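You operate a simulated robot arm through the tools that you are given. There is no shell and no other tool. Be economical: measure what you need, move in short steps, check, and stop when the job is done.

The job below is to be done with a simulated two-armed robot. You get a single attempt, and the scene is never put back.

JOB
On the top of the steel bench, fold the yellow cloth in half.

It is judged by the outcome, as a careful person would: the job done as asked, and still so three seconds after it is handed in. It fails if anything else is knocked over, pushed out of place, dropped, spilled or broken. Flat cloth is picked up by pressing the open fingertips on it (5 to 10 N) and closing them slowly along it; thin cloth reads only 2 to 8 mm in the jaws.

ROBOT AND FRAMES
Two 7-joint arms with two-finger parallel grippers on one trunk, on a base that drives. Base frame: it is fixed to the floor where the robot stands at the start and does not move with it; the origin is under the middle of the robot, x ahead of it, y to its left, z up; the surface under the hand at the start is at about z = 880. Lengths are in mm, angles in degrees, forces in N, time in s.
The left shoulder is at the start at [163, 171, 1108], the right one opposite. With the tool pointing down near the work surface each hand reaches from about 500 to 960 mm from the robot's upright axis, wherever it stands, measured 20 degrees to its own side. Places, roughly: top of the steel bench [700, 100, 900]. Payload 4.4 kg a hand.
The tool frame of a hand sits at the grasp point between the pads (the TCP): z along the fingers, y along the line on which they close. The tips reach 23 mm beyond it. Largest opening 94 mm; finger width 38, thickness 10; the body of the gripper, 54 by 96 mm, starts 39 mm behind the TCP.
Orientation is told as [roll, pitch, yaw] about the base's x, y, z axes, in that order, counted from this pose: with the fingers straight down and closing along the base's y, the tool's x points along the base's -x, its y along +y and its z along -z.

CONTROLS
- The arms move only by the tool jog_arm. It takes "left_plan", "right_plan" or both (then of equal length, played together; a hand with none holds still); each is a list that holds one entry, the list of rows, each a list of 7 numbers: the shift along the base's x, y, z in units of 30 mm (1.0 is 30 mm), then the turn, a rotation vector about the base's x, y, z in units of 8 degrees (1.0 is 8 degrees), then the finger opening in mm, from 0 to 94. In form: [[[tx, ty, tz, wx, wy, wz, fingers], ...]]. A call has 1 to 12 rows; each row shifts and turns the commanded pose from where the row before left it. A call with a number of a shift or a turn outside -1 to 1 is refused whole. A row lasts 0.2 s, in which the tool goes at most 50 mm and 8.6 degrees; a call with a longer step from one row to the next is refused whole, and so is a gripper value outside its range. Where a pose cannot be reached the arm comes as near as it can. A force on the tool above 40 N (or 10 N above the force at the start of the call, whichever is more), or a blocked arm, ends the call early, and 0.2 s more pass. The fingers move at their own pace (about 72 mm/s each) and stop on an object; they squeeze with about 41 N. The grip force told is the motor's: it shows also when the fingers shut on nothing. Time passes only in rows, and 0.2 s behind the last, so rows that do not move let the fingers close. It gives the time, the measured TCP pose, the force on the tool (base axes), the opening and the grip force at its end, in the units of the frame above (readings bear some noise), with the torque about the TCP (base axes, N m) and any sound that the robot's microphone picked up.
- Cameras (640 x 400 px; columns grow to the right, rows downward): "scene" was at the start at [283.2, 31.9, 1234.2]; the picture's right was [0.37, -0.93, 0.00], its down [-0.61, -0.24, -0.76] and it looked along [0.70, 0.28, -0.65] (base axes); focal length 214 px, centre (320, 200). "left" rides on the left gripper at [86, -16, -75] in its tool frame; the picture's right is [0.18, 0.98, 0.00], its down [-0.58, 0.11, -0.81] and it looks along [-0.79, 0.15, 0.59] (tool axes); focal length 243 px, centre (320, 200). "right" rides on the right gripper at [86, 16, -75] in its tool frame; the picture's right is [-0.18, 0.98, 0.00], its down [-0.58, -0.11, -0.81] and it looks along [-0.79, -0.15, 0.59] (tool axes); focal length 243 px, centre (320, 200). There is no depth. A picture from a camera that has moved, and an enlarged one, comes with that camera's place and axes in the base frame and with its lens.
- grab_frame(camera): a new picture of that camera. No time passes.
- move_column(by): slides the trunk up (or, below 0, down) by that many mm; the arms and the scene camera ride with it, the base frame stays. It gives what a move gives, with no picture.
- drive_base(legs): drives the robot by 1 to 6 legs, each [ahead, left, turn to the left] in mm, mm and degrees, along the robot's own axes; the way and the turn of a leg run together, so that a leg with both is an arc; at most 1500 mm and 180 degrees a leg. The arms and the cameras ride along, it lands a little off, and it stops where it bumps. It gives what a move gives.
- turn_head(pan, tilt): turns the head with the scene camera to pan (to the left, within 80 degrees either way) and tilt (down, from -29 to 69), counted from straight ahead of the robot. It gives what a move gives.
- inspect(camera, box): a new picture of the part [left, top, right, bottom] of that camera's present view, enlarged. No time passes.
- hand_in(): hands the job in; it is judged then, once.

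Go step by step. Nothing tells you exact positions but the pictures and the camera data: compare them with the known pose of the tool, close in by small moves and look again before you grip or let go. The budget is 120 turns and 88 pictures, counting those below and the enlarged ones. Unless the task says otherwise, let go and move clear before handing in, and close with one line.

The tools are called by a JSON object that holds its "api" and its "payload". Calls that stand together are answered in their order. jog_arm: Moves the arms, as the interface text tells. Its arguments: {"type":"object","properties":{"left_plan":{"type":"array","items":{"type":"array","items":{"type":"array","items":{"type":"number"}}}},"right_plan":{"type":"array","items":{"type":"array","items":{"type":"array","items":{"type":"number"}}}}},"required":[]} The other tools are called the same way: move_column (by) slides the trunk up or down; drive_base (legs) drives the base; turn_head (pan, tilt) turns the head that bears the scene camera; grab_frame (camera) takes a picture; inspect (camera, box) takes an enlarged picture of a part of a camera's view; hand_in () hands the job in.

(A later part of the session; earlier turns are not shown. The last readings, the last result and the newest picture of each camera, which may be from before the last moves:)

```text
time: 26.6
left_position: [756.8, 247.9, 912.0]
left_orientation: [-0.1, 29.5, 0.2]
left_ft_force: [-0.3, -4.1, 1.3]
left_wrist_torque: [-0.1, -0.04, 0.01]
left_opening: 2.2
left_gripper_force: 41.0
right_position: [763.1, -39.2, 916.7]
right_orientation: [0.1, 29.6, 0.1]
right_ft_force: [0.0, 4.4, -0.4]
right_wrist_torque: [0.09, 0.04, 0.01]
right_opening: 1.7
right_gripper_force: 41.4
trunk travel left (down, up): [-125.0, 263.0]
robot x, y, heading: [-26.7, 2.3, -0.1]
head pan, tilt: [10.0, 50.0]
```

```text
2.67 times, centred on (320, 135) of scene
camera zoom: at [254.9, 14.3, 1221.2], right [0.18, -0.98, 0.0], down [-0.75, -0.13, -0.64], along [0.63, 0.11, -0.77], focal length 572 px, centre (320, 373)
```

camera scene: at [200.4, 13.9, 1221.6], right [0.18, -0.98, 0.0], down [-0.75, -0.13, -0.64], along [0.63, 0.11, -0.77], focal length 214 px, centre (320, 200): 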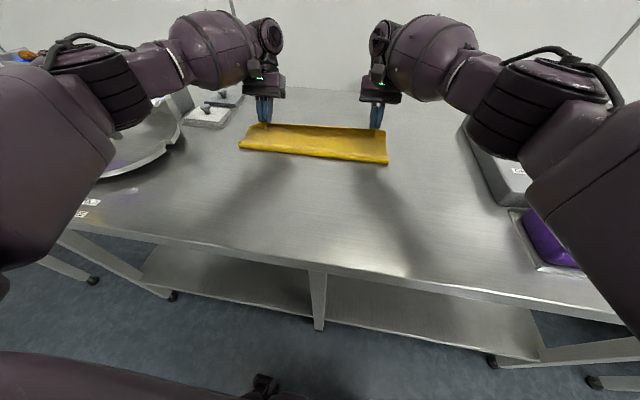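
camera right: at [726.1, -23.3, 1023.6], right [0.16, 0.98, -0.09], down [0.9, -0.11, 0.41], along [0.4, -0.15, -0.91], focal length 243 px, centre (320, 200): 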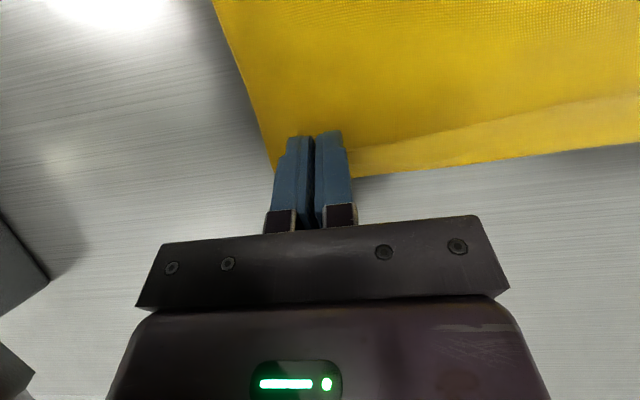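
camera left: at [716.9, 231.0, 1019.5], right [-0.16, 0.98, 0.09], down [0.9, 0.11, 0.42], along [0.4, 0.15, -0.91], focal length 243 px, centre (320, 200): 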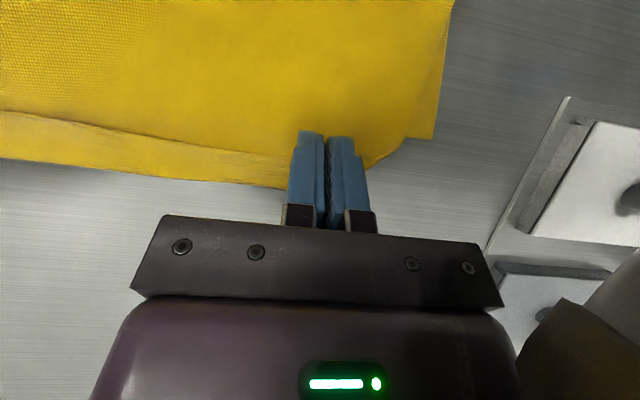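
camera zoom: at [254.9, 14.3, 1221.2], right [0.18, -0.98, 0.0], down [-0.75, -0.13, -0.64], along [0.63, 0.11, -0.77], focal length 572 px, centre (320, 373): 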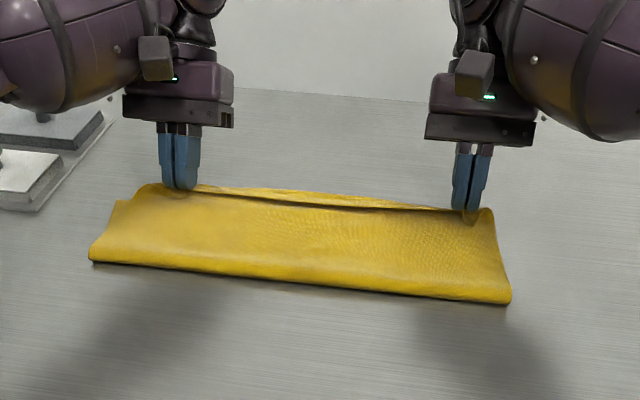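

I need to know whether the strip beyond the crease belongs to the top or the bottom layer, so I'll zoom in.

{"api": "inspect", "payload": {"camera": "scene", "box": [230, 110, 310, 160]}}

{"api": "inspect", "payload": {"camera": "scene", "box": [320, 120, 400, 170]}}

{"api": "inspect", "payload": {"camera": "left", "box": [200, 80, 460, 220]}}

```text
8.00 times, centred on (270, 135) of scene
camera zoom: at [254.9, 14.3, 1221.2], right [0.18, -0.98, 0.0], down [-0.75, -0.13, -0.64], along [0.63, 0.11, -0.77], focal length 1716 px, centre (720, 720)
```

zoom: 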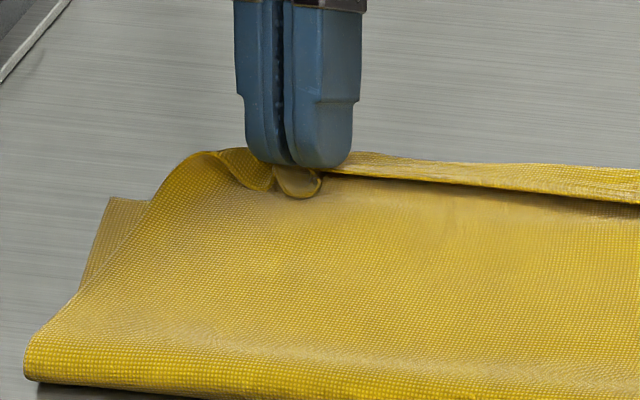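

```text
8.00 times, centred on (360, 145) of scene
camera zoom: at [254.9, 14.3, 1221.2], right [0.18, -0.98, 0.0], down [-0.75, -0.13, -0.64], along [0.63, 0.11, -0.77], focal length 1716 px, centre (0, 640)
```

zoom: 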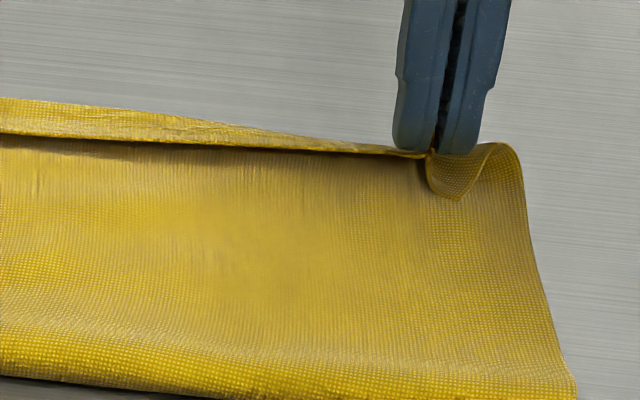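

```text
2.46 times, centred on (330, 150) of left
camera zoom: at [716.9, 231.0, 1019.5], right [-0.16, 0.98, 0.09], down [0.9, 0.11, 0.42], along [0.4, 0.15, -0.91], focal length 597 px, centre (295, 323)
```

zoom: 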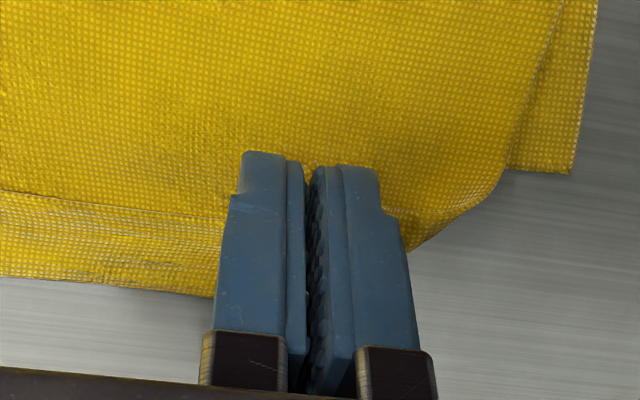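

The strip is the top layer's own hem curled back at the grips, so the top layer is overshooting; the bottom far edge is unmoved at about 735–750. I'll retreat, raise slightly and tilt more so the hem opens forward.

{"api": "jog_arm", "payload": {"left_plan": [[[-0.19, 0, 0.15, 0, 0.5, 0, 0], [-0.19, 0, 0.15, 0, 0.5, 0, 0], [-0.19, 0, 0.15, 0, 0.5, 0, 0], [-0.19, 0, 0.1, 0, 0.5, 0, 0], [-0.19, 0, 0.1, 0, 0.5, 0, 0], [-0.19, 0, 0.05, 0, 0.5, 0, 0], [0, 0, 0, 0, 0, 0, 0]]], "right_plan": [[[-0.155, 0, 0.13, 0, 0.5, 0, 0], [-0.155, 0, 0.13, 0, 0.5, 0, 0], [-0.155, 0, 0.1, 0, 0.5, 0, 0], [-0.155, 0, 0.1, 0, 0.5, 0, 0], [-0.155, 0, 0.05, 0, 0.5, 0, 0], [-0.155, 0, 0.05, 0, 0.5, 0, 0], [0, 0, 0, 0, 0, 0, 0]]]}}

{"api": "inspect", "payload": {"camera": "scene", "box": [220, 90, 412, 210]}}

{"api": "grab_frame", "payload": {"camera": "left"}}

{"api": "grab_frame", "payload": {"camera": "right"}}

```text
time: 28.2
left_position: [721.9, 247.8, 933.8]
left_orientation: [0.0, 53.5, 0.3]
left_ft_force: [0.4, -0.8, -0.2]
left_wrist_torque: [0.02, -0.04, 0.05]
left_opening: 2.1
left_gripper_force: 41.0
right_position: [722.5, -32.6, 914.3]
right_orientation: [-0.1, 49.3, 2.4]
right_ft_force: [-0.4, -0.4, 0.5]
right_wrist_torque: [-0.04, -0.02, 0.02]
right_opening: 1.7
right_gripper_force: 40.8
right hand out of reach, approached as far as the arm can: row 3, 4, 5, 6
trunk travel left (down, up): [-125.0, 263.0]
robot x, y, heading: [-26.2, 0.8, 0.1]
head pan, tilt: [10.0, 50.0]
```

```text
3.33 times, centred on (316, 150) of scene
camera zoom: at [255.2, 14.5, 1221.0], right [0.18, -0.98, 0.0], down [-0.75, -0.13, -0.64], along [0.63, 0.11, -0.77], focal length 715 px, centre (333, 367)
```

zoom: 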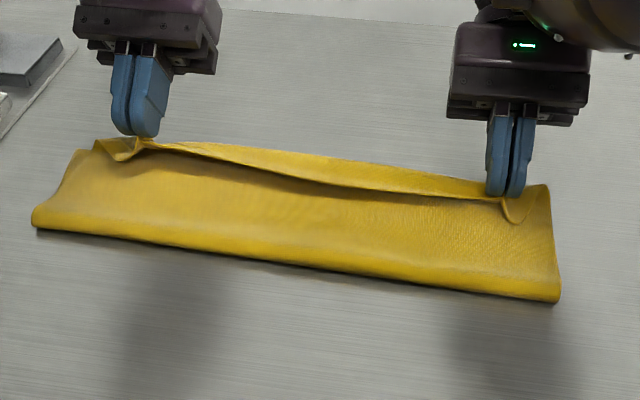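

```text
49 pictures are left
camera left: at [729.9, 231.1, 1046.8], right [-0.11, 0.98, 0.15], down [0.99, 0.11, 0.01], along [-0.01, 0.15, -0.99], focal length 243 px, centre (320, 200)
```

left: 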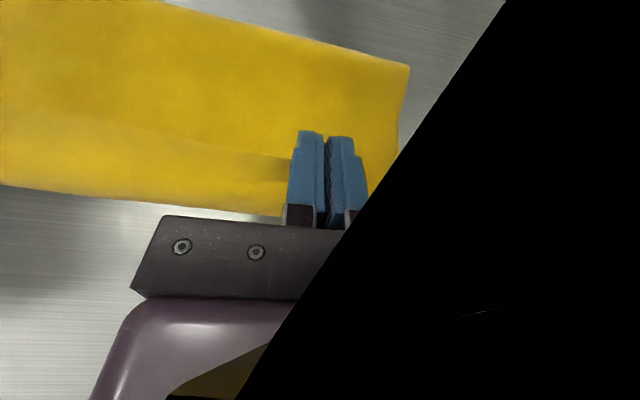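

```text
48 pictures are left
camera right: at [722.3, -15.9, 1028.8], right [0.08, 0.99, -0.14], down [0.99, -0.07, 0.08], along [0.07, -0.15, -0.99], focal length 243 px, centre (320, 200)
```

right: 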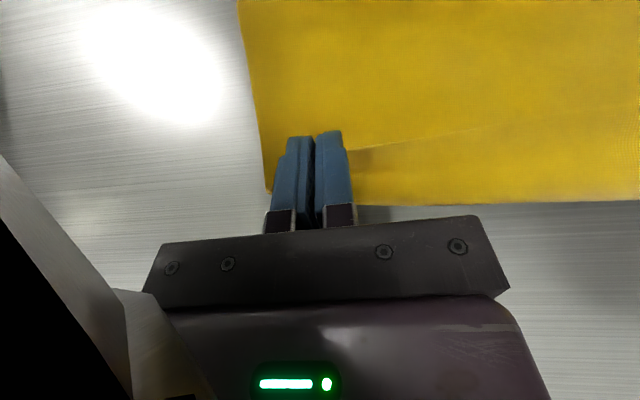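

The fold line has crept forward to about 625, so the top half is too long. I'll lift back to the upright position so the bottom half lies flat again, then lay down along a shorter arc.

{"api": "jog_arm", "payload": {"left_plan": [[[-0.2, 0, 0.5, 0, -0.28, 0, 0], [-0.3, 0, 0.5, 0, -0.28, 0, 0], [-0.36, 0, 0.45, 0, -0.28, 0, 0], [-0.4, 0, 0.4, 0, -0.28, 0, 0], [-0.42, 0, 0.35, 0, -0.28, 0, 0], [-0.44, 0, 0.3, 0, -0.28, 0, 0], [-0.44, 0, 0.25, 0, -0.28, 0, 0], [-0.44, 0, 0.2, 0, -0.28, 0, 0], [-0.44, 0, 0.1, 0, -0.28, 0, 0], [0, 0, 0, 0, 0, 0, 0]]], "right_plan": [[[-0.2, -0.1, 0.6, 0, -0.25, -0.03, 0], [-0.3, 0, 0.6, 0, -0.25, -0.03, 0], [-0.34, 0, 0.55, 0, -0.25, -0.03, 0], [-0.38, 0, 0.5, 0, -0.25, -0.03, 0], [-0.38, 0, 0.45, 0, -0.25, -0.03, 0], [-0.4, 0, 0.4, 0, -0.25, -0.03, 0], [-0.4, 0, 0.3, 0, -0.25, -0.03, 0], [-0.4, 0, 0.2, 0, -0.25, -0.03, 0], [-0.4, 0, 0.13, 0, -0.25, -0.03, 0], [0, 0, 0, 0, 0, 0, 0]]]}}

{"api": "inspect", "payload": {"camera": "scene", "box": [200, 60, 440, 210]}}

{"api": "grab_frame", "payload": {"camera": "left"}}

{"api": "grab_frame", "payload": {"camera": "right"}}

```text
time: 30.4
left_position: [619.4, 248.1, 1026.6]
left_orientation: [0.1, 33.5, 0.3]
left_ft_force: [-1.1, -1.8, -0.5]
left_wrist_torque: [-0.01, 0.02, 0.02]
left_opening: 2.3
left_gripper_force: 41.1
right_position: [625.7, -35.0, 1025.2]
right_orientation: [-0.2, 32.5, -0.5]
right_ft_force: [0.4, 1.3, 0.8]
right_wrist_torque: [0.0, 0.02, -0.01]
right_opening: 1.7
right_gripper_force: 40.6
trunk travel left (down, up): [-125.0, 263.0]
robot x, y, heading: [-25.9, 2.3, -0.3]
head pan, tilt: [10.0, 50.0]
```

```text
2.67 times, centred on (320, 135) of scene
camera zoom: at [255.5, 14.3, 1220.9], right [0.18, -0.98, 0.0], down [-0.75, -0.13, -0.64], along [0.63, 0.11, -0.77], focal length 572 px, centre (320, 373)
```

zoom: 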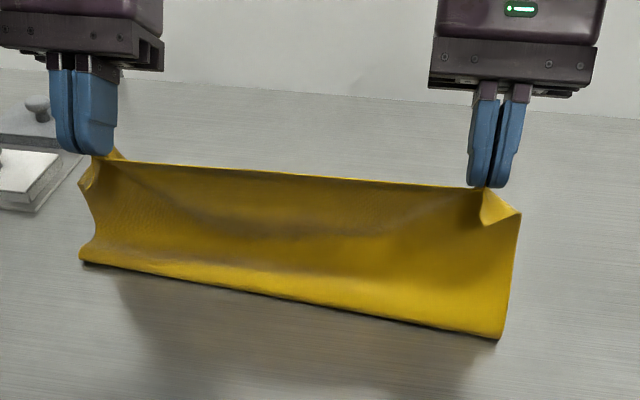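

```text
46 pictures are left
camera left: at [587.1, 231.5, 1134.0], right [-0.16, 0.98, 0.1], down [0.93, 0.11, 0.35], along [0.34, 0.15, -0.93], focal length 243 px, centre (320, 200)
```

left: 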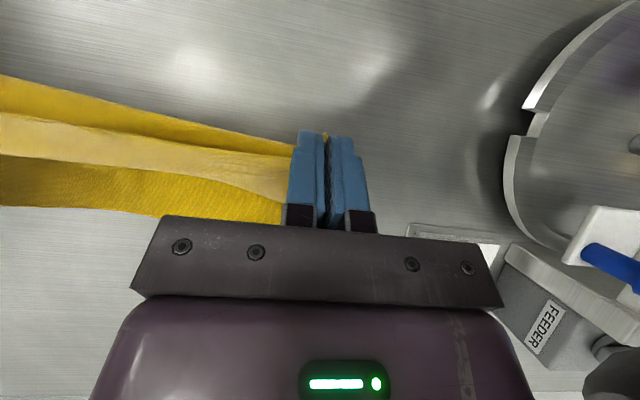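

```text
45 pictures are left
camera right: at [593.7, -18.0, 1134.9], right [0.16, 0.98, -0.1], down [0.92, -0.11, 0.37], along [0.35, -0.15, -0.92], focal length 243 px, centre (320, 200)
```

right: 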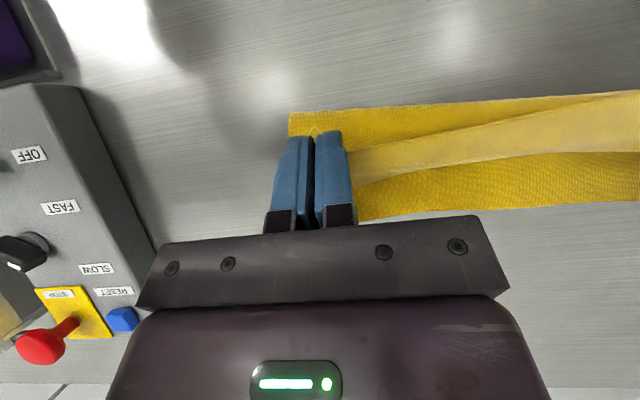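

The right side has re-laid well (fold about 597), but the left is still slack (fold about 625). I'll pull both hands back and up to set the fold line evenly near the middle.

{"api": "jog_arm", "payload": {"left_plan": [[[-0.3, 0, 0.1, 0, -0.2, 0, 0], [-0.3, 0, 0.1, 0, -0.2, 0, 0], [-0.3, 0, 0.1, 0, -0.2, 0, 0], [-0.3, 0, 0.05, 0, -0.2, 0, 0], [-0.3, 0, 0, 0, -0.2, 0, 0], [0, 0, 0, 0, 0, 0, 0]]], "right_plan": [[[-0.43, 0, 0.1, 0, -0.2, 0, 0], [-0.43, 0, 0.1, 0, -0.2, 0, 0], [-0.43, 0, 0.1, 0, -0.2, 0, 0], [-0.43, 0, 0.05, 0, -0.2, 0, 0], [-0.43, 0, 0, 0, -0.2, 0, 0], [0, 0, 0, 0, 0, 0, 0]]]}}

{"api": "inspect", "payload": {"camera": "scene", "box": [200, 60, 440, 210]}}

{"api": "grab_frame", "payload": {"camera": "left"}}

{"api": "grab_frame", "payload": {"camera": "right"}}

```text
time: 31.8
left_position: [574.7, 249.4, 1036.0]
left_orientation: [0.0, 25.4, 0.2]
left_ft_force: [-1.0, -1.6, -1.0]
left_wrist_torque: [-0.06, 0.02, -0.02]
left_opening: 2.2
left_gripper_force: 40.9
right_position: [561.4, -35.9, 1036.4]
right_orientation: [-0.3, 24.4, -0.3]
right_ft_force: [-0.2, 1.8, 0.5]
right_wrist_torque: [0.03, -0.02, 0.02]
right_opening: 1.8
right_gripper_force: 41.1
trunk travel left (down, up): [-125.0, 263.0]
robot x, y, heading: [-27.6, 0.4, 0.0]
head pan, tilt: [10.0, 50.0]
```

```text
2.67 times, centred on (320, 135) of scene
camera zoom: at [255.2, 14.3, 1221.0], right [0.18, -0.98, 0.0], down [-0.75, -0.13, -0.64], along [0.63, 0.11, -0.77], focal length 572 px, centre (320, 373)
```

zoom: 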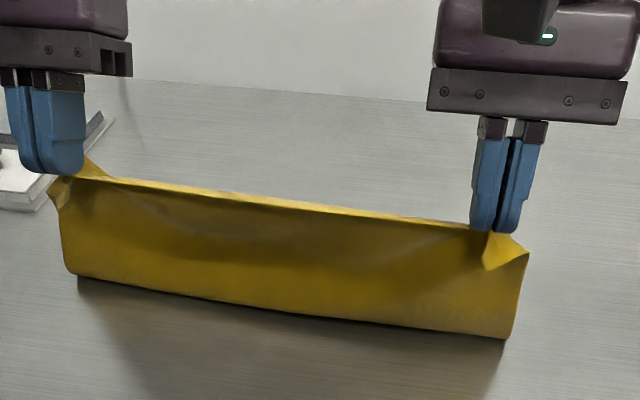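

```text
43 pictures are left
camera left: at [527.8, 231.8, 1138.9], right [-0.17, 0.98, 0.08], down [0.87, 0.11, 0.48], along [0.46, 0.15, -0.87], focal length 243 px, centre (320, 200)
```

left: 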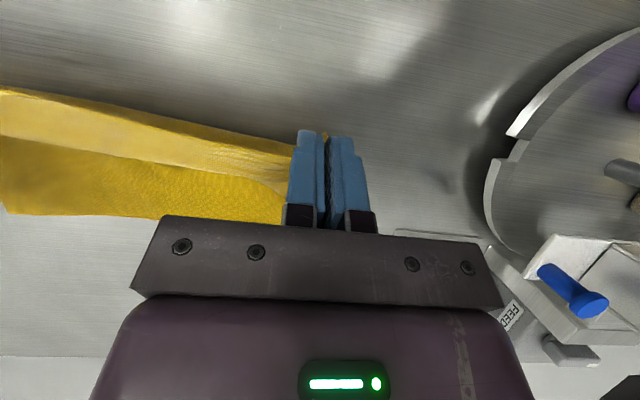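

```text
42 pictures are left
camera right: at [513.7, -18.6, 1140.3], right [0.17, 0.98, -0.08], down [0.86, -0.11, 0.49], along [0.48, -0.15, -0.87], focal length 243 px, centre (320, 200)
```

right: 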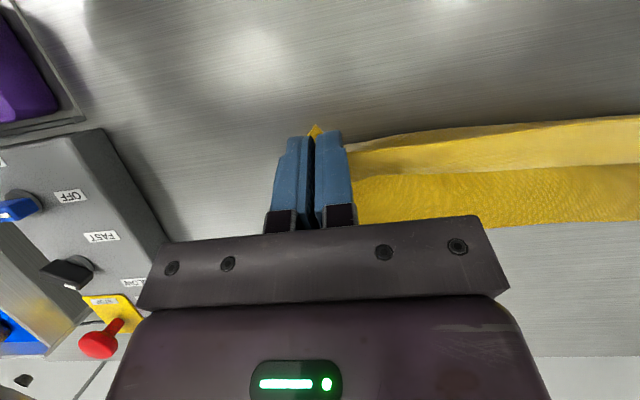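

Folds are now at about 612 (left) and 597 (right). The target is about 593 and 582, so I'll lower and pull back a little more.

{"api": "jog_arm", "payload": {"left_plan": [[[-0.2, 0, -0.15, 0, 0, 0, 0], [-0.2, 0, -0.2, 0, 0, 0, 0], [-0.2, 0, -0.2, 0, 0, 0, 0], [-0.2, 0, -0.2, 0, 0, 0, 0], [0, 0, 0, 0, 0, 0, 0]]], "right_plan": [[[-0.15, 0, -0.15, 0, 0, 0, 0], [-0.15, 0, -0.2, 0, 0, 0, 0], [-0.15, 0, -0.2, 0, 0, 0, 0], [-0.15, 0, -0.2, 0, 0, 0, 0], [0, 0, 0, 0, 0, 0, 0]]]}}

{"api": "inspect", "payload": {"camera": "scene", "box": [200, 60, 440, 210]}}

{"api": "grab_frame", "payload": {"camera": "right"}}

{"api": "grab_frame", "payload": {"camera": "left"}}

```text
time: 33.0
left_position: [549.2, 248.7, 1013.9]
left_orientation: [0.1, 25.4, 0.2]
left_ft_force: [0.8, -0.3, 0.2]
left_wrist_torque: [-0.04, 0.0, 0.02]
left_opening: 1.9
left_gripper_force: 40.3
right_position: [543.4, -36.2, 1014.8]
right_orientation: [-0.4, 24.5, -0.2]
right_ft_force: [-0.8, 1.5, -0.2]
right_wrist_torque: [0.0, 0.04, 0.05]
right_opening: 1.6
right_gripper_force: 41.3
trunk travel left (down, up): [-125.0, 263.0]
robot x, y, heading: [-23.8, -3.3, 0.2]
head pan, tilt: [10.0, 50.0]
```

```text
2.67 times, centred on (320, 135) of scene
camera zoom: at [254.9, 14.3, 1221.2], right [0.18, -0.98, 0.0], down [-0.75, -0.13, -0.64], along [0.63, 0.11, -0.77], focal length 572 px, centre (320, 373)
```

zoom: 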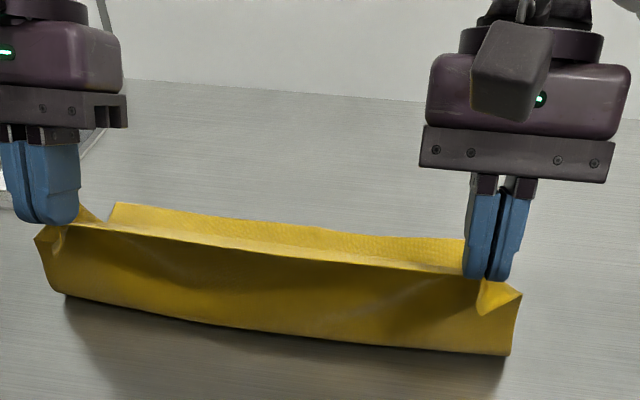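

```text
40 pictures are left
camera right: at [495.9, -18.7, 1118.7], right [0.17, 0.98, -0.08], down [0.86, -0.11, 0.49], along [0.48, -0.15, -0.87], focal length 243 px, centre (320, 200)
```

right: 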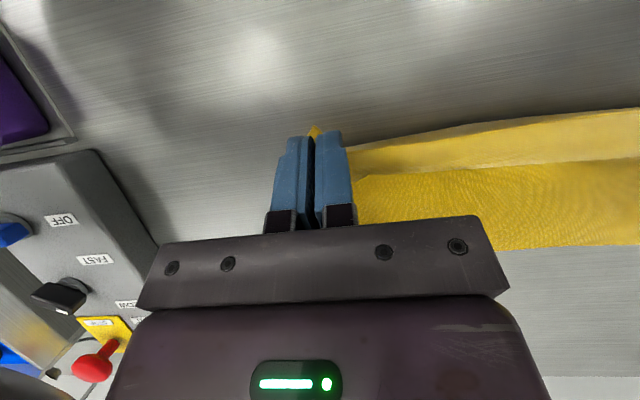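

```text
39 pictures are left
camera left: at [502.8, 231.4, 1117.3], right [-0.17, 0.98, 0.08], down [0.87, 0.11, 0.48], along [0.46, 0.15, -0.87], focal length 243 px, centre (320, 200)
```

left: 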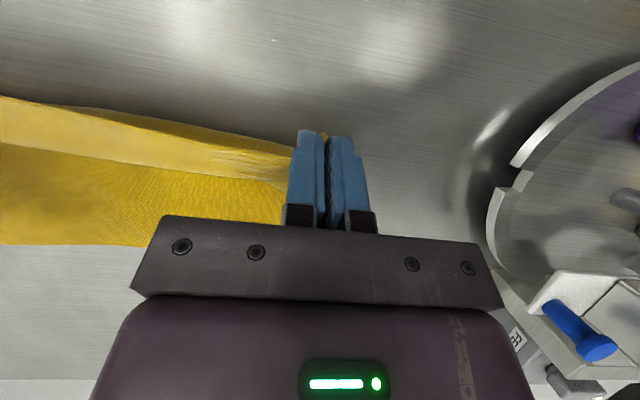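

The fold line is now even at about x 580 on both sides with the far edge at about 720, which is very close to half. I'll lay it over along a shorter arc of about 112 mm radius.

{"api": "jog_arm", "payload": {"left_plan": [[[0.46, 0, 0, 0, 0, 0, 0], [0.46, 0, 0, 0, 0, 0, 0], [0.46, 0, 0, 0, 0, 0, 0], [0.5, 0, -0.03, 0, 0.21, 0, 0], [0.5, 0, -0.07, 0, 0.21, 0, 0], [0.47, 0, -0.15, 0, 0.21, 0, 0], [0.46, 0, -0.22, 0, 0.21, 0, 0], [0.42, 0, -0.28, 0, 0.21, 0, 0], [0.38, 0, -0.32, 0, 0.21, 0, 0], [0.33, 0, -0.37, 0, 0.21, 0, 0], [0.3, 0, -0.4, 0, 0.21, 0, 0], [0, 0, 0, 0, 0, 0, 0]]], "right_plan": [[[0.53, 0, 0, 0, 0, 0, 0], [0.53, 0, 0, 0, 0, 0, 0], [0.53, 0, 0, 0, 0, 0, 0], [0.5, 0, -0.03, 0, 0.21, 0, 0], [0.5, 0, -0.07, 0, 0.21, 0, 0], [0.47, 0, -0.15, 0, 0.21, 0, 0], [0.46, 0, -0.22, 0, 0.21, 0, 0], [0.42, 0, -0.28, 0, 0.21, 0, 0], [0.38, 0, -0.32, 0, 0.21, 0, 0], [0.33, 0, -0.37, 0, 0.21, 0, 0], [0.3, 0, -0.4, 0, 0.21, 0, 0], [0, 0, 0, 0, 0, 0, 0]]]}}

{"api": "inspect", "payload": {"camera": "scene", "box": [200, 60, 440, 210]}}

{"api": "grab_frame", "payload": {"camera": "left"}}

{"api": "grab_frame", "payload": {"camera": "right"}}

```text
time: 35.6
left_position: [690.7, 247.6, 960.4]
left_orientation: [0.1, 38.8, 0.1]
left_ft_force: [0.4, -2.9, 0.6]
left_wrist_torque: [-0.08, -0.03, 0.04]
left_opening: 2.0
left_gripper_force: 41.2
right_position: [693.8, -36.3, 958.6]
right_orientation: [-0.2, 37.9, -0.3]
right_ft_force: [-0.1, 2.4, -0.1]
right_wrist_torque: [0.07, -0.01, 0.02]
right_opening: 1.6
right_gripper_force: 41.6
trunk travel left (down, up): [-125.0, 263.0]
robot x, y, heading: [-27.8, 2.6, 0.1]
head pan, tilt: [10.0, 50.0]
```

```text
2.67 times, centred on (320, 135) of scene
camera zoom: at [254.4, 14.3, 1221.4], right [0.18, -0.98, 0.0], down [-0.75, -0.13, -0.64], along [0.63, 0.11, -0.77], focal length 572 px, centre (320, 373)
```

zoom: 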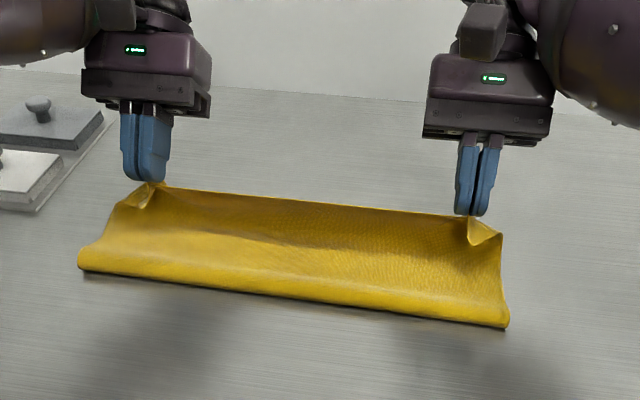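

```text
37 pictures are left
camera left: at [670.4, 231.6, 1071.1], right [-0.15, 0.98, 0.12], down [0.96, 0.11, 0.26], along [0.25, 0.15, -0.96], focal length 243 px, centre (320, 200)
```

left: 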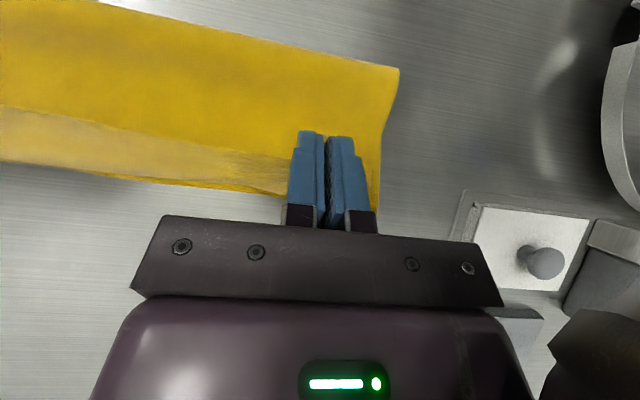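

```text
36 pictures are left
camera right: at [670.1, -19.6, 1070.9], right [0.15, 0.98, -0.12], down [0.95, -0.11, 0.28], along [0.26, -0.15, -0.95], focal length 243 px, centre (320, 200)
```

right: 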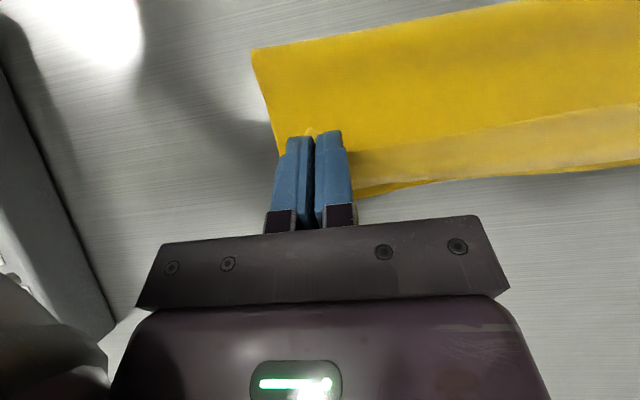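

The sheet was taut near the end, so the fold crept forward to about 608 again. I'll step back to the previous pose to re-lay it, then follow a tighter path of about 92 mm radius.

{"api": "jog_arm", "payload": {"left_plan": [[[-0.3, 0, 0.4, 0, -0.21, 0, 0], [-0.33, 0, 0.37, 0, -0.21, 0, 0], [-0.38, 0, 0.32, 0, -0.21, 0, 0], [-0.42, 0, 0.28, 0, -0.21, 0, 0], [-0.46, 0, 0.22, 0, -0.21, 0, 0], [-0.47, 0, 0.15, 0, -0.21, 0, 0], [-0.5, 0, 0.07, 0, -0.21, 0, 0], [-0.5, 0, 0.03, 0, -0.21, 0, 0], [-0.46, 0, 0, 0, 0, 0, 0], [-0.46, 0, 0, 0, 0, 0, 0], [-0.55, 0, -0.1, 0, 0, 0, 0], [0, 0, 0, 0, 0, 0, 0]]], "right_plan": [[[-0.3, 0, 0.4, 0, -0.21, 0, 0], [-0.33, 0, 0.37, 0, -0.21, 0, 0], [-0.38, 0, 0.32, 0, -0.21, 0, 0], [-0.42, 0, 0.28, 0, -0.21, 0, 0], [-0.46, 0, 0.22, 0, -0.21, 0, 0], [-0.47, 0, 0.15, 0, -0.21, 0, 0], [-0.5, 0, 0.07, 0, -0.21, 0, 0], [-0.5, 0, 0.03, 0, -0.21, 0, 0], [-0.53, 0, 0, 0, 0, 0, 0], [-0.53, 0, 0, 0, 0, 0, 0], [-0.62, 0, -0.1, 0, 0, 0, 0], [0, 0, 0, 0, 0, 0, 0]]]}}

{"api": "inspect", "payload": {"camera": "scene", "box": [200, 60, 440, 210]}}

```text
time: 38.2
left_position: [547.8, 247.8, 1009.6]
left_orientation: [0.0, 25.4, 0.1]
left_ft_force: [-1.1, -0.9, 0.1]
left_wrist_torque: [-0.05, -0.04, -0.01]
left_opening: 2.1
left_gripper_force: 40.8
right_position: [540.7, -34.2, 1011.7]
right_orientation: [-0.3, 24.5, -0.3]
right_ft_force: [-0.1, 1.0, -0.4]
right_wrist_torque: [0.0, -0.01, 0.03]
right_opening: 1.8
right_gripper_force: 41.3
trunk travel left (down, up): [-125.0, 263.0]
robot x, y, heading: [-25.2, -1.4, 0.0]
head pan, tilt: [10.0, 50.0]
```

```text
2.67 times, centred on (320, 135) of scene
camera zoom: at [255.2, 14.3, 1221.0], right [0.18, -0.98, 0.0], down [-0.75, -0.13, -0.64], along [0.63, 0.11, -0.77], focal length 572 px, centre (320, 373)
```

zoom: 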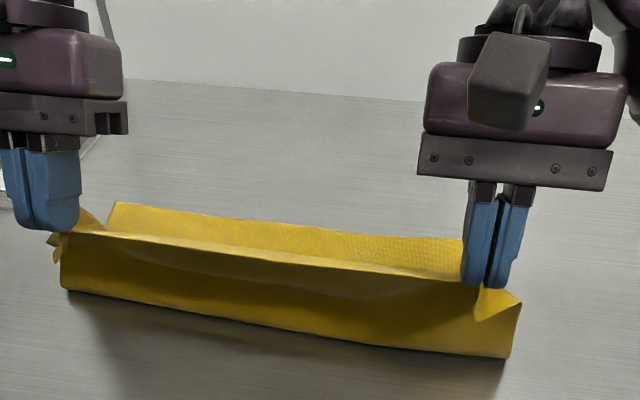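

{"api": "jog_arm", "payload": {"left_plan": [[[0.38, 0, -0.14, 0, 0.2, 0, 0], [0.38, 0, -0.14, 0, 0.2, 0, 0], [0.38, 0, -0.14, 0, 0.2, 0, 0], [0.5, 0, -0.12, 0, 0.2, 0, 0], [0.5, 0, -0.12, 0, 0.2, 0, 0], [0.4, 0, -0.17, 0, 0.2, 0, 0], [0.4, 0, -0.17, 0, 0.2, 0, 0], [0.33, 0, -0.23, 0, 0.2, 0, 0], [0.33, 0, -0.23, 0, 0.2, 0, 0], [0.28, 0, -0.27, 0, 0.2, 0, 0], [0.28, 0, -0.27, 0, 0.2, 0, 0], [0, 0, 0, 0, 0, 0, 0]]], "right_plan": [[[0.455, 0, -0.16, 0, 0.2, 0, 0], [0.455, 0, -0.16, 0, 0.2, 0, 0], [0.455, 0, -0.16, 0, 0.2, 0, 0], [0.5, 0, -0.12, 0, 0.2, 0, 0], [0.5, 0, -0.12, 0, 0.2, 0, 0], [0.4, 0, -0.17, 0, 0.2, 0, 0], [0.4, 0, -0.17, 0, 0.2, 0, 0], [0.33, 0, -0.23, 0, 0.2, 0, 0], [0.33, 0, -0.23, 0, 0.2, 0, 0], [0.28, 0, -0.27, 0, 0.2, 0, 0], [0.28, 0, -0.27, 0, 0.2, 0, 0], [0, 0, 0, 0, 0, 0, 0]]]}}

{"api": "inspect", "payload": {"camera": "scene", "box": [200, 60, 440, 210]}}

{"api": "grab_frame", "payload": {"camera": "right"}}

```text
time: 40.8
left_position: [672.9, 247.0, 951.5]
left_orientation: [0.0, 42.9, 0.2]
left_ft_force: [-0.2, -0.9, 0.4]
left_wrist_torque: [-0.02, -0.03, 0.01]
left_opening: 2.1
left_gripper_force: 41.4
right_position: [672.7, -37.3, 950.8]
right_orientation: [-0.4, 42.1, -0.4]
right_ft_force: [0.4, 1.5, 0.0]
right_wrist_torque: [0.03, 0.01, -0.04]
right_opening: 1.6
right_gripper_force: 40.9
trunk travel left (down, up): [-125.0, 263.0]
robot x, y, heading: [-26.3, -1.9, 0.1]
head pan, tilt: [10.0, 50.0]
```

```text
2.67 times, centred on (320, 135) of scene
camera zoom: at [254.6, 14.4, 1221.3], right [0.18, -0.98, 0.0], down [-0.75, -0.13, -0.64], along [0.63, 0.11, -0.77], focal length 572 px, centre (320, 373)
```

zoom: 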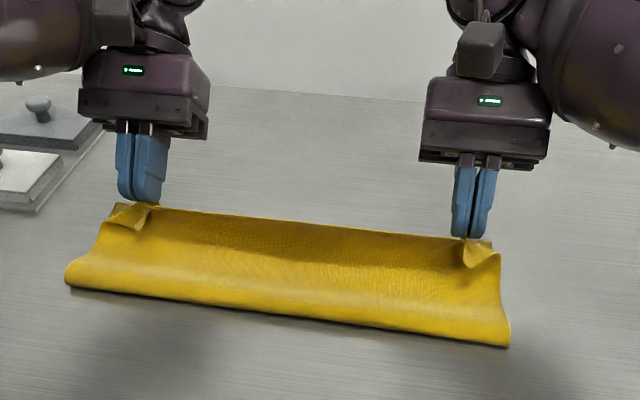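

```text
33 pictures are left
camera right: at [658.5, -19.1, 1064.0], right [0.14, 0.98, -0.13], down [0.97, -0.11, 0.21], along [0.19, -0.15, -0.97], focal length 243 px, centre (320, 200)
```

right: 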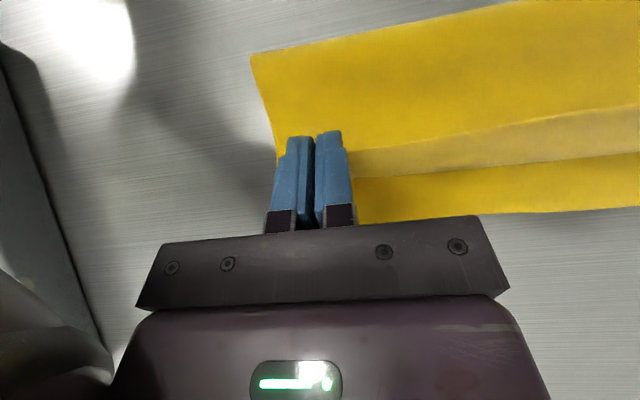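

Now the fold stays near 585 and the far edge at 718 shows beyond the curled hem, about 24 mm wide, whose bend is at x 680. I'll lower nearly straight down so the opened hem lands on the far edge.

{"api": "jog_arm", "payload": {"left_plan": [[[0.13, 0, -0.28, 0, 0.1, 0, 0], [0.13, 0, -0.28, 0, 0.1, 0, 0], [0.13, 0, -0.28, 0, 0.1, 0, 0], [0.08, 0, -0.22, 0, 0.1, 0, 0], [0, 0, 0, 0, 0, 0, 0]]], "right_plan": [[[0.13, 0, -0.28, 0, 0.1, 0, 0], [0.13, 0, -0.28, 0, 0.1, 0, 0], [0.13, 0, -0.28, 0, 0.1, 0, 0], [0.08, 0, -0.22, 0, 0.1, 0, 0], [0, 0, 0, 0, 0, 0, 0]]]}}

{"api": "inspect", "payload": {"camera": "scene", "box": [200, 60, 440, 210]}}

{"api": "grab_frame", "payload": {"camera": "right"}}

{"api": "grab_frame", "payload": {"camera": "left"}}

```text
time: 42.0
left_position: [687.6, 248.6, 919.4]
left_orientation: [0.1, 46.2, 0.2]
left_ft_force: [-0.4, -2.5, -0.5]
left_wrist_torque: [-0.05, 0.0, 0.02]
left_opening: 2.3
left_gripper_force: 41.2
right_position: [684.7, -37.4, 917.5]
right_orientation: [-0.4, 45.4, -0.4]
right_ft_force: [0.1, 2.5, -0.7]
right_wrist_torque: [0.05, 0.04, 0.05]
right_opening: 1.8
right_gripper_force: 40.7
trunk travel left (down, up): [-125.0, 263.0]
robot x, y, heading: [-25.7, 1.0, 0.1]
head pan, tilt: [10.0, 50.0]
```

```text
2.67 times, centred on (320, 135) of scene
camera zoom: at [254.8, 14.3, 1221.2], right [0.18, -0.98, 0.0], down [-0.75, -0.13, -0.64], along [0.63, 0.11, -0.77], focal length 572 px, centre (320, 373)
```

zoom: 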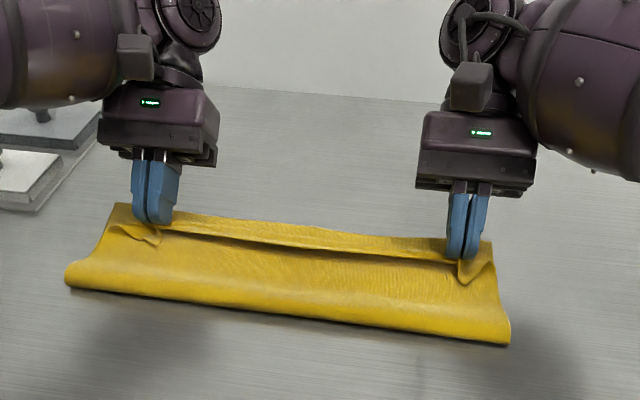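

```text
31 pictures are left
camera right: at [678.1, -19.6, 1032.5], right [0.13, 0.98, -0.14], down [0.98, -0.11, 0.16], along [0.14, -0.15, -0.98], focal length 243 px, centre (320, 200)
```

right: 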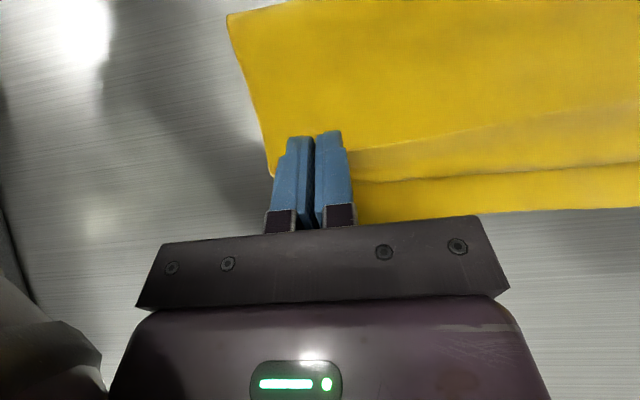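

```text
30 pictures are left
camera left: at [679.9, 231.0, 1032.2], right [-0.13, 0.98, 0.13], down [0.98, 0.11, 0.14], along [0.12, 0.15, -0.98], focal length 243 px, centre (320, 200)
```

left: 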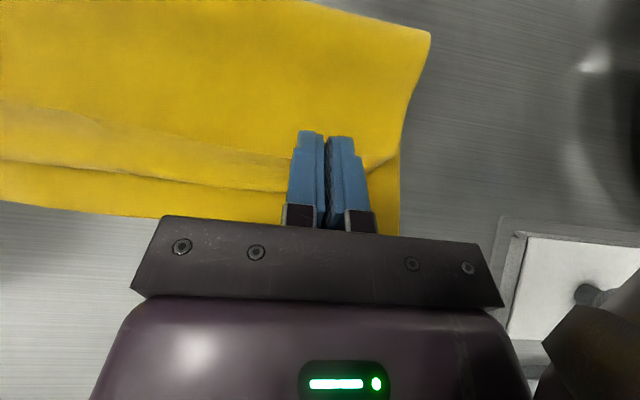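

Everything lines up: the gap from bend to far edge (about 25 mm) matches the hem width. I'll release and withdraw back along the finger axis, which also helps the hem open forward.

{"api": "jog_arm", "payload": {"left_plan": [[[0, 0, 0, 0, 0, 0, 8], [0, 0, 0, 0, 0, 0, 16], [0, 0, 0, 0, 0, 0, 22], [0, 0, 0, 0, 0, 0, 22], [0.25, 0, 0.25, 0, 0, 0, 22], [0.4, 0, 0.4, 0, 0, 0, 22], [0.3, 0, 0.7, 0, -0.3, 0, 22], [0, 0, 1, 0, -0.5, 0, 22]]], "right_plan": [[[0, 0, 0, 0, 0, 0, 8], [0, 0, 0, 0, 0, 0, 16], [0, 0, 0, 0, 0, 0, 22], [0, 0, 0, 0, 0, 0, 22], [0.25, 0, 0.25, 0, 0, 0, 22], [0.4, 0, 0.4, 0, 0, 0, 22], [0.3, 0, 0.7, 0, -0.3, 0, 22], [0, 0, 1, 0, -0.5, 0, 22]]]}}

{"api": "inspect", "payload": {"camera": "scene", "box": [200, 60, 440, 210]}}

{"api": "grab_frame", "payload": {"camera": "right"}}

{"api": "grab_frame", "payload": {"camera": "left"}}

```text
time: 43.8
left_position: [711.6, 249.1, 992.4]
left_orientation: [0.1, 39.7, 0.2]
left_ft_force: [-0.7, 0.4, 1.3]
left_wrist_torque: [-0.01, -0.03, 0.02]
left_opening: 21.7
left_gripper_force: 0.1
right_position: [713.7, -36.3, 993.5]
right_orientation: [-0.3, 38.6, -0.2]
right_ft_force: [-0.1, 0.1, -0.5]
right_wrist_torque: [0.02, -0.04, 0.04]
right_opening: 21.9
right_gripper_force: 0.2
trunk travel left (down, up): [-125.0, 263.0]
robot x, y, heading: [-28.2, 0.5, 0.2]
head pan, tilt: [10.0, 50.0]
```

```text
2.67 times, centred on (320, 135) of scene
camera zoom: at [252.8, 14.2, 1222.1], right [0.18, -0.98, 0.0], down [-0.75, -0.13, -0.64], along [0.63, 0.11, -0.77], focal length 572 px, centre (320, 373)
```

zoom: 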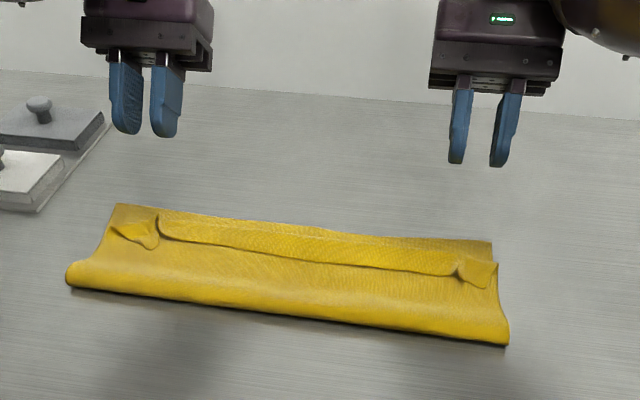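

```text
28 pictures are left
camera right: at [693.0, -18.8, 1105.1], right [0.15, 0.98, -0.12], down [0.96, -0.11, 0.27], along [0.25, -0.15, -0.96], focal length 243 px, centre (320, 200)
```

right: 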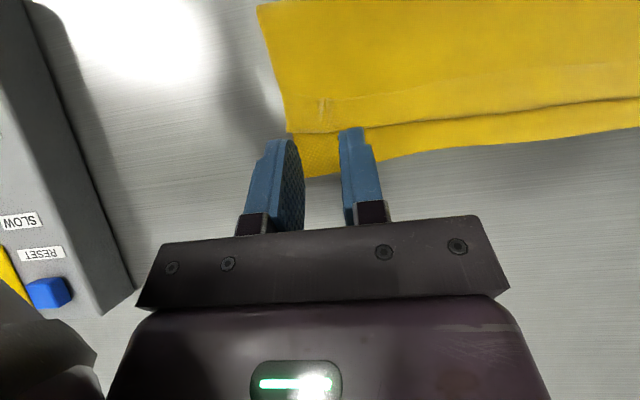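

```text
27 pictures are left
camera left: at [692.8, 232.0, 1103.9], right [-0.14, 0.98, 0.12], down [0.96, 0.11, 0.25], along [0.23, 0.15, -0.96], focal length 243 px, centre (320, 200)
```

left: 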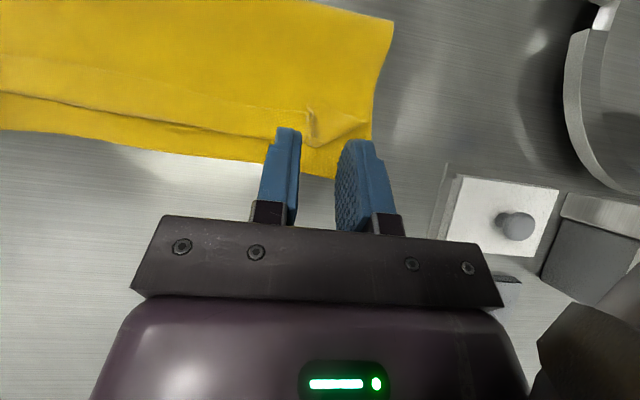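

Released cleanly; just the hem (about 24 mm) is still flipped back. I'll straighten the hands and place the open fingertips behind the hem's edge to brush it forward.

{"api": "jog_arm", "payload": {"left_plan": [[[-0.4, -0.05, 0, 0, -0.83, 0, 70], [-0.4, -0.05, 0, 0, -0.83, 0, 70], [-0.4, -0.05, -0.2, 0, -0.83, 0, 70], [-0.4, -0.05, -0.4, 0, -0.83, 0, 70], [-0.4, -0.05, -0.6, 0, -0.83, 0, 70], [-0.4, -0.05, -0.6, 0, -0.83, 0, 70], [0, 0, 0, 0, 0, 0, 70]]], "right_plan": [[[-0.42, 0.05, 0, 0, -0.82, 0, 70], [-0.42, 0.05, 0, 0, -0.82, 0, 70], [-0.42, 0.05, -0.2, 0, -0.82, 0, 70], [-0.42, 0.05, -0.4, 0, -0.82, 0, 70], [-0.42, 0.05, -0.6, 0, -0.82, 0, 70], [-0.42, 0.05, -0.6, 0, -0.82, 0, 70], [0, 0, 0, 0, 0, 0, 70]]]}}

{"api": "grab_frame", "payload": {"camera": "right"}}

{"api": "grab_frame", "payload": {"camera": "left"}}

```text
time: 45.4
left_position: [642.5, 240.3, 937.0]
left_orientation: [-0.1, -0.3, 0.2]
left_ft_force: [0.1, 0.0, -0.5]
left_wrist_torque: [0.01, 0.02, 0.0]
left_opening: 69.9
left_gripper_force: 0.0
right_position: [641.0, -28.4, 935.6]
right_orientation: [-0.1, -0.6, -0.4]
right_ft_force: [-0.7, -1.1, 0.5]
right_wrist_torque: [-0.01, 0.01, -0.01]
right_opening: 69.8
right_gripper_force: 0.1
trunk travel left (down, up): [-125.0, 263.0]
robot x, y, heading: [-27.1, 1.8, 0.3]
head pan, tilt: [10.0, 50.0]
```

```text
26 pictures are left
camera right: at [553.7, -11.0, 1009.0], right [0.19, 0.98, 0.0], down [0.57, -0.11, 0.81], along [0.8, -0.15, -0.58], focal length 243 px, centre (320, 200)
```

right: 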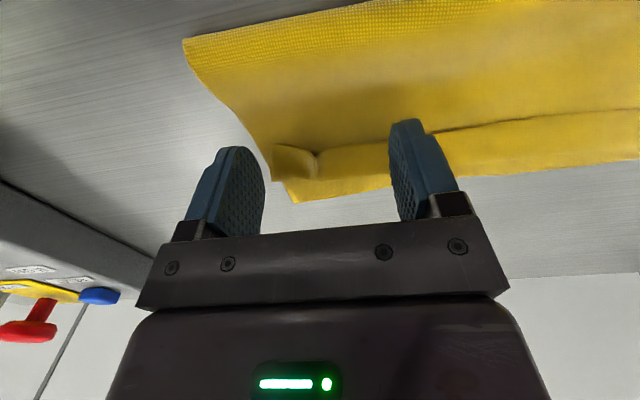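

```text
25 pictures are left
camera left: at [555.0, 222.0, 1008.8], right [-0.19, 0.98, 0.0], down [0.58, 0.11, 0.81], along [0.79, 0.15, -0.59], focal length 243 px, centre (320, 200)
```

left: 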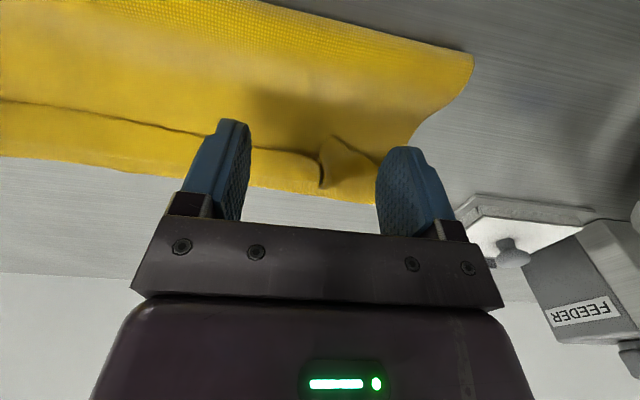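

{"api": "jog_arm", "payload": {"left_plan": [[[-0.35, 0, -0.3, 0, 0, 0, 70], [0, 0, -0.3, 0, 0, 0, 70], [0, 0, -0.15, 0, 0, 0, 70], [0, 0, 0, 0, 0, 0, 70]]], "right_plan": [[[-0.3, 0, -0.3, 0, 0, 0, 70], [0, 0, -0.3, 0, 0, 0, 70], [0, 0, -0.1, 0, 0, 0, 70], [0, 0, 0, 0, 0, 0, 70]]]}}

{"api": "inspect", "payload": {"camera": "scene", "box": [200, 60, 440, 210]}}

```text
time: 46.4
left_position: [631.2, 239.6, 913.6]
left_orientation: [0.1, -0.1, 0.2]
left_ft_force: [-0.4, 0.4, -1.2]
left_wrist_torque: [-0.02, -0.02, 0.03]
left_opening: 70.3
left_gripper_force: 0.0
right_position: [630.8, -27.9, 913.4]
right_orientation: [0.0, -0.5, -0.3]
right_ft_force: [0.6, -0.2, 0.3]
right_wrist_torque: [0.01, -0.03, 0.02]
right_opening: 70.0
right_gripper_force: 0.0
trunk travel left (down, up): [-125.0, 263.0]
robot x, y, heading: [-25.2, 2.2, 0.2]
head pan, tilt: [10.0, 50.0]
```

```text
2.67 times, centred on (320, 135) of scene
camera zoom: at [255.0, 14.3, 1221.1], right [0.18, -0.98, 0.0], down [-0.75, -0.13, -0.64], along [0.63, 0.11, -0.77], focal length 572 px, centre (320, 373)
```

zoom: 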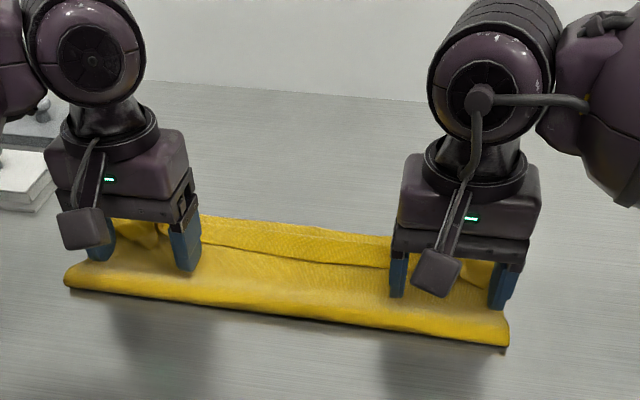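

{"api": "jog_arm", "payload": {"left_plan": [[[0, 0, -0.08, 0, 0, 0, 70], [0.3, 0, 0, 0, 0, 0, 70], [0.3, 0, 0, 0, 0, 0, 70], [0.3, 0, 0, 0, 0, 0, 70], [0.3, 0, 0, 0, 0, 0, 70], [0.3, 0, 0, 0, 0, 0, 70], [0.3, 0, 0, 0, 0, 0, 70], [0, 0, 0, 0, 0, 0, 70]]], "right_plan": [[[0, 0, -0.08, 0, 0, 0, 70], [0.3, 0, 0, 0, 0, 0, 70], [0.3, 0, 0, 0, 0, 0, 70], [0.3, 0, 0, 0, 0, 0, 70], [0.3, 0, 0, 0, 0, 0, 70], [0.3, 0, 0, 0, 0, 0, 70], [0.3, 0, 0, 0, 0, 0, 70], [0, 0, 0, 0, 0, 0, 70]]]}}

{"api": "inspect", "payload": {"camera": "scene", "box": [200, 60, 440, 210]}}

{"api": "grab_frame", "payload": {"camera": "left"}}

```text
time: 48.2
left_position: [686.0, 238.7, 911.2]
left_orientation: [0.0, -0.1, 0.2]
left_ft_force: [-0.6, 0.6, -0.5]
left_wrist_torque: [0.02, -0.02, 0.01]
left_opening: 69.5
left_gripper_force: 0.0
right_position: [686.6, -27.2, 910.1]
right_orientation: [0.0, -0.6, -0.4]
right_ft_force: [0.3, 0.0, -0.2]
right_wrist_torque: [-0.01, -0.02, -0.01]
right_opening: 70.0
right_gripper_force: 0.0
trunk travel left (down, up): [-125.0, 263.0]
robot x, y, heading: [-27.0, 2.0, -0.2]
head pan, tilt: [10.0, 50.0]
```

```text
2.67 times, centred on (320, 135) of scene
camera zoom: at [254.9, 14.3, 1221.2], right [0.18, -0.98, 0.0], down [-0.75, -0.13, -0.64], along [0.63, 0.11, -0.77], focal length 572 px, centre (320, 373)
```

zoom: 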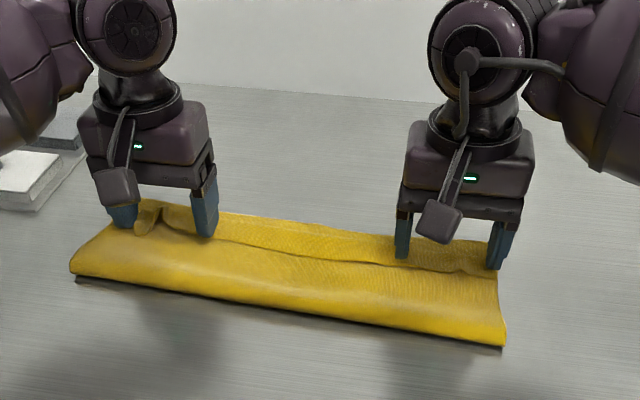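

```text
22 pictures are left
camera left: at [598.9, 222.7, 984.1], right [-0.19, 0.98, 0.0], down [0.58, 0.11, 0.81], along [0.79, 0.15, -0.59], focal length 243 px, centre (320, 200)
```

left: 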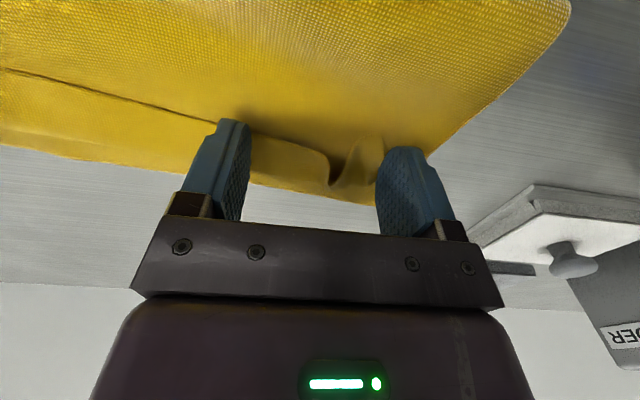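

{"api": "jog_arm", "payload": {"left_plan": [[[0.3, 0, 0, 0, 0, 0, 70], [0.3, 0, 0.1, 0, 0, 0, 70], [0, 0, 0.8, 0, 0, 0, 70], [0, 0, 1, 0, 0, 0, 70], [0, 0.3, 1, 0, 0, 0, 70], [0, 0.5, 1, 0, 0, 0, 70]]], "right_plan": [[[0.3, 0, 0, 0, 0, 0, 70], [0.3, 0, 0.1, 0, 0, 0, 70], [0, 0, 0.8, 0, 0, 0, 70], [0, 0, 1, 0, 0, 0, 70], [0, -0.3, 1, 0, 0, 0, 70], [0, -0.5, 1, 0, 0, 0, 70]]]}}

{"api": "inspect", "payload": {"camera": "scene", "box": [210, 85, 402, 205]}}

```text
time: 49.6
left_position: [702.2, 263.5, 1031.4]
left_orientation: [-0.1, -0.2, 0.2]
left_ft_force: [-0.8, -0.6, 0.8]
left_wrist_torque: [0.05, -0.03, 0.02]
left_opening: 70.2
left_gripper_force: 0.1
right_position: [702.4, -51.3, 1029.0]
right_orientation: [0.0, -0.6, -0.3]
right_ft_force: [-0.2, 0.0, 0.6]
right_wrist_torque: [0.03, 0.02, 0.0]
right_opening: 69.9
right_gripper_force: 0.1
trunk travel left (down, up): [-125.0, 263.0]
robot x, y, heading: [-28.5, 2.4, 0.0]
head pan, tilt: [10.0, 50.0]
```

```text
3.33 times, centred on (306, 145) of scene
camera zoom: at [253.7, 14.2, 1221.7], right [0.18, -0.98, 0.0], down [-0.75, -0.13, -0.64], along [0.63, 0.11, -0.77], focal length 715 px, centre (367, 383)
```

zoom: 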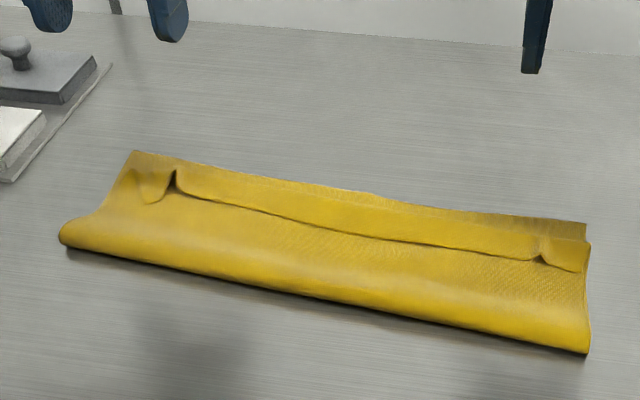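

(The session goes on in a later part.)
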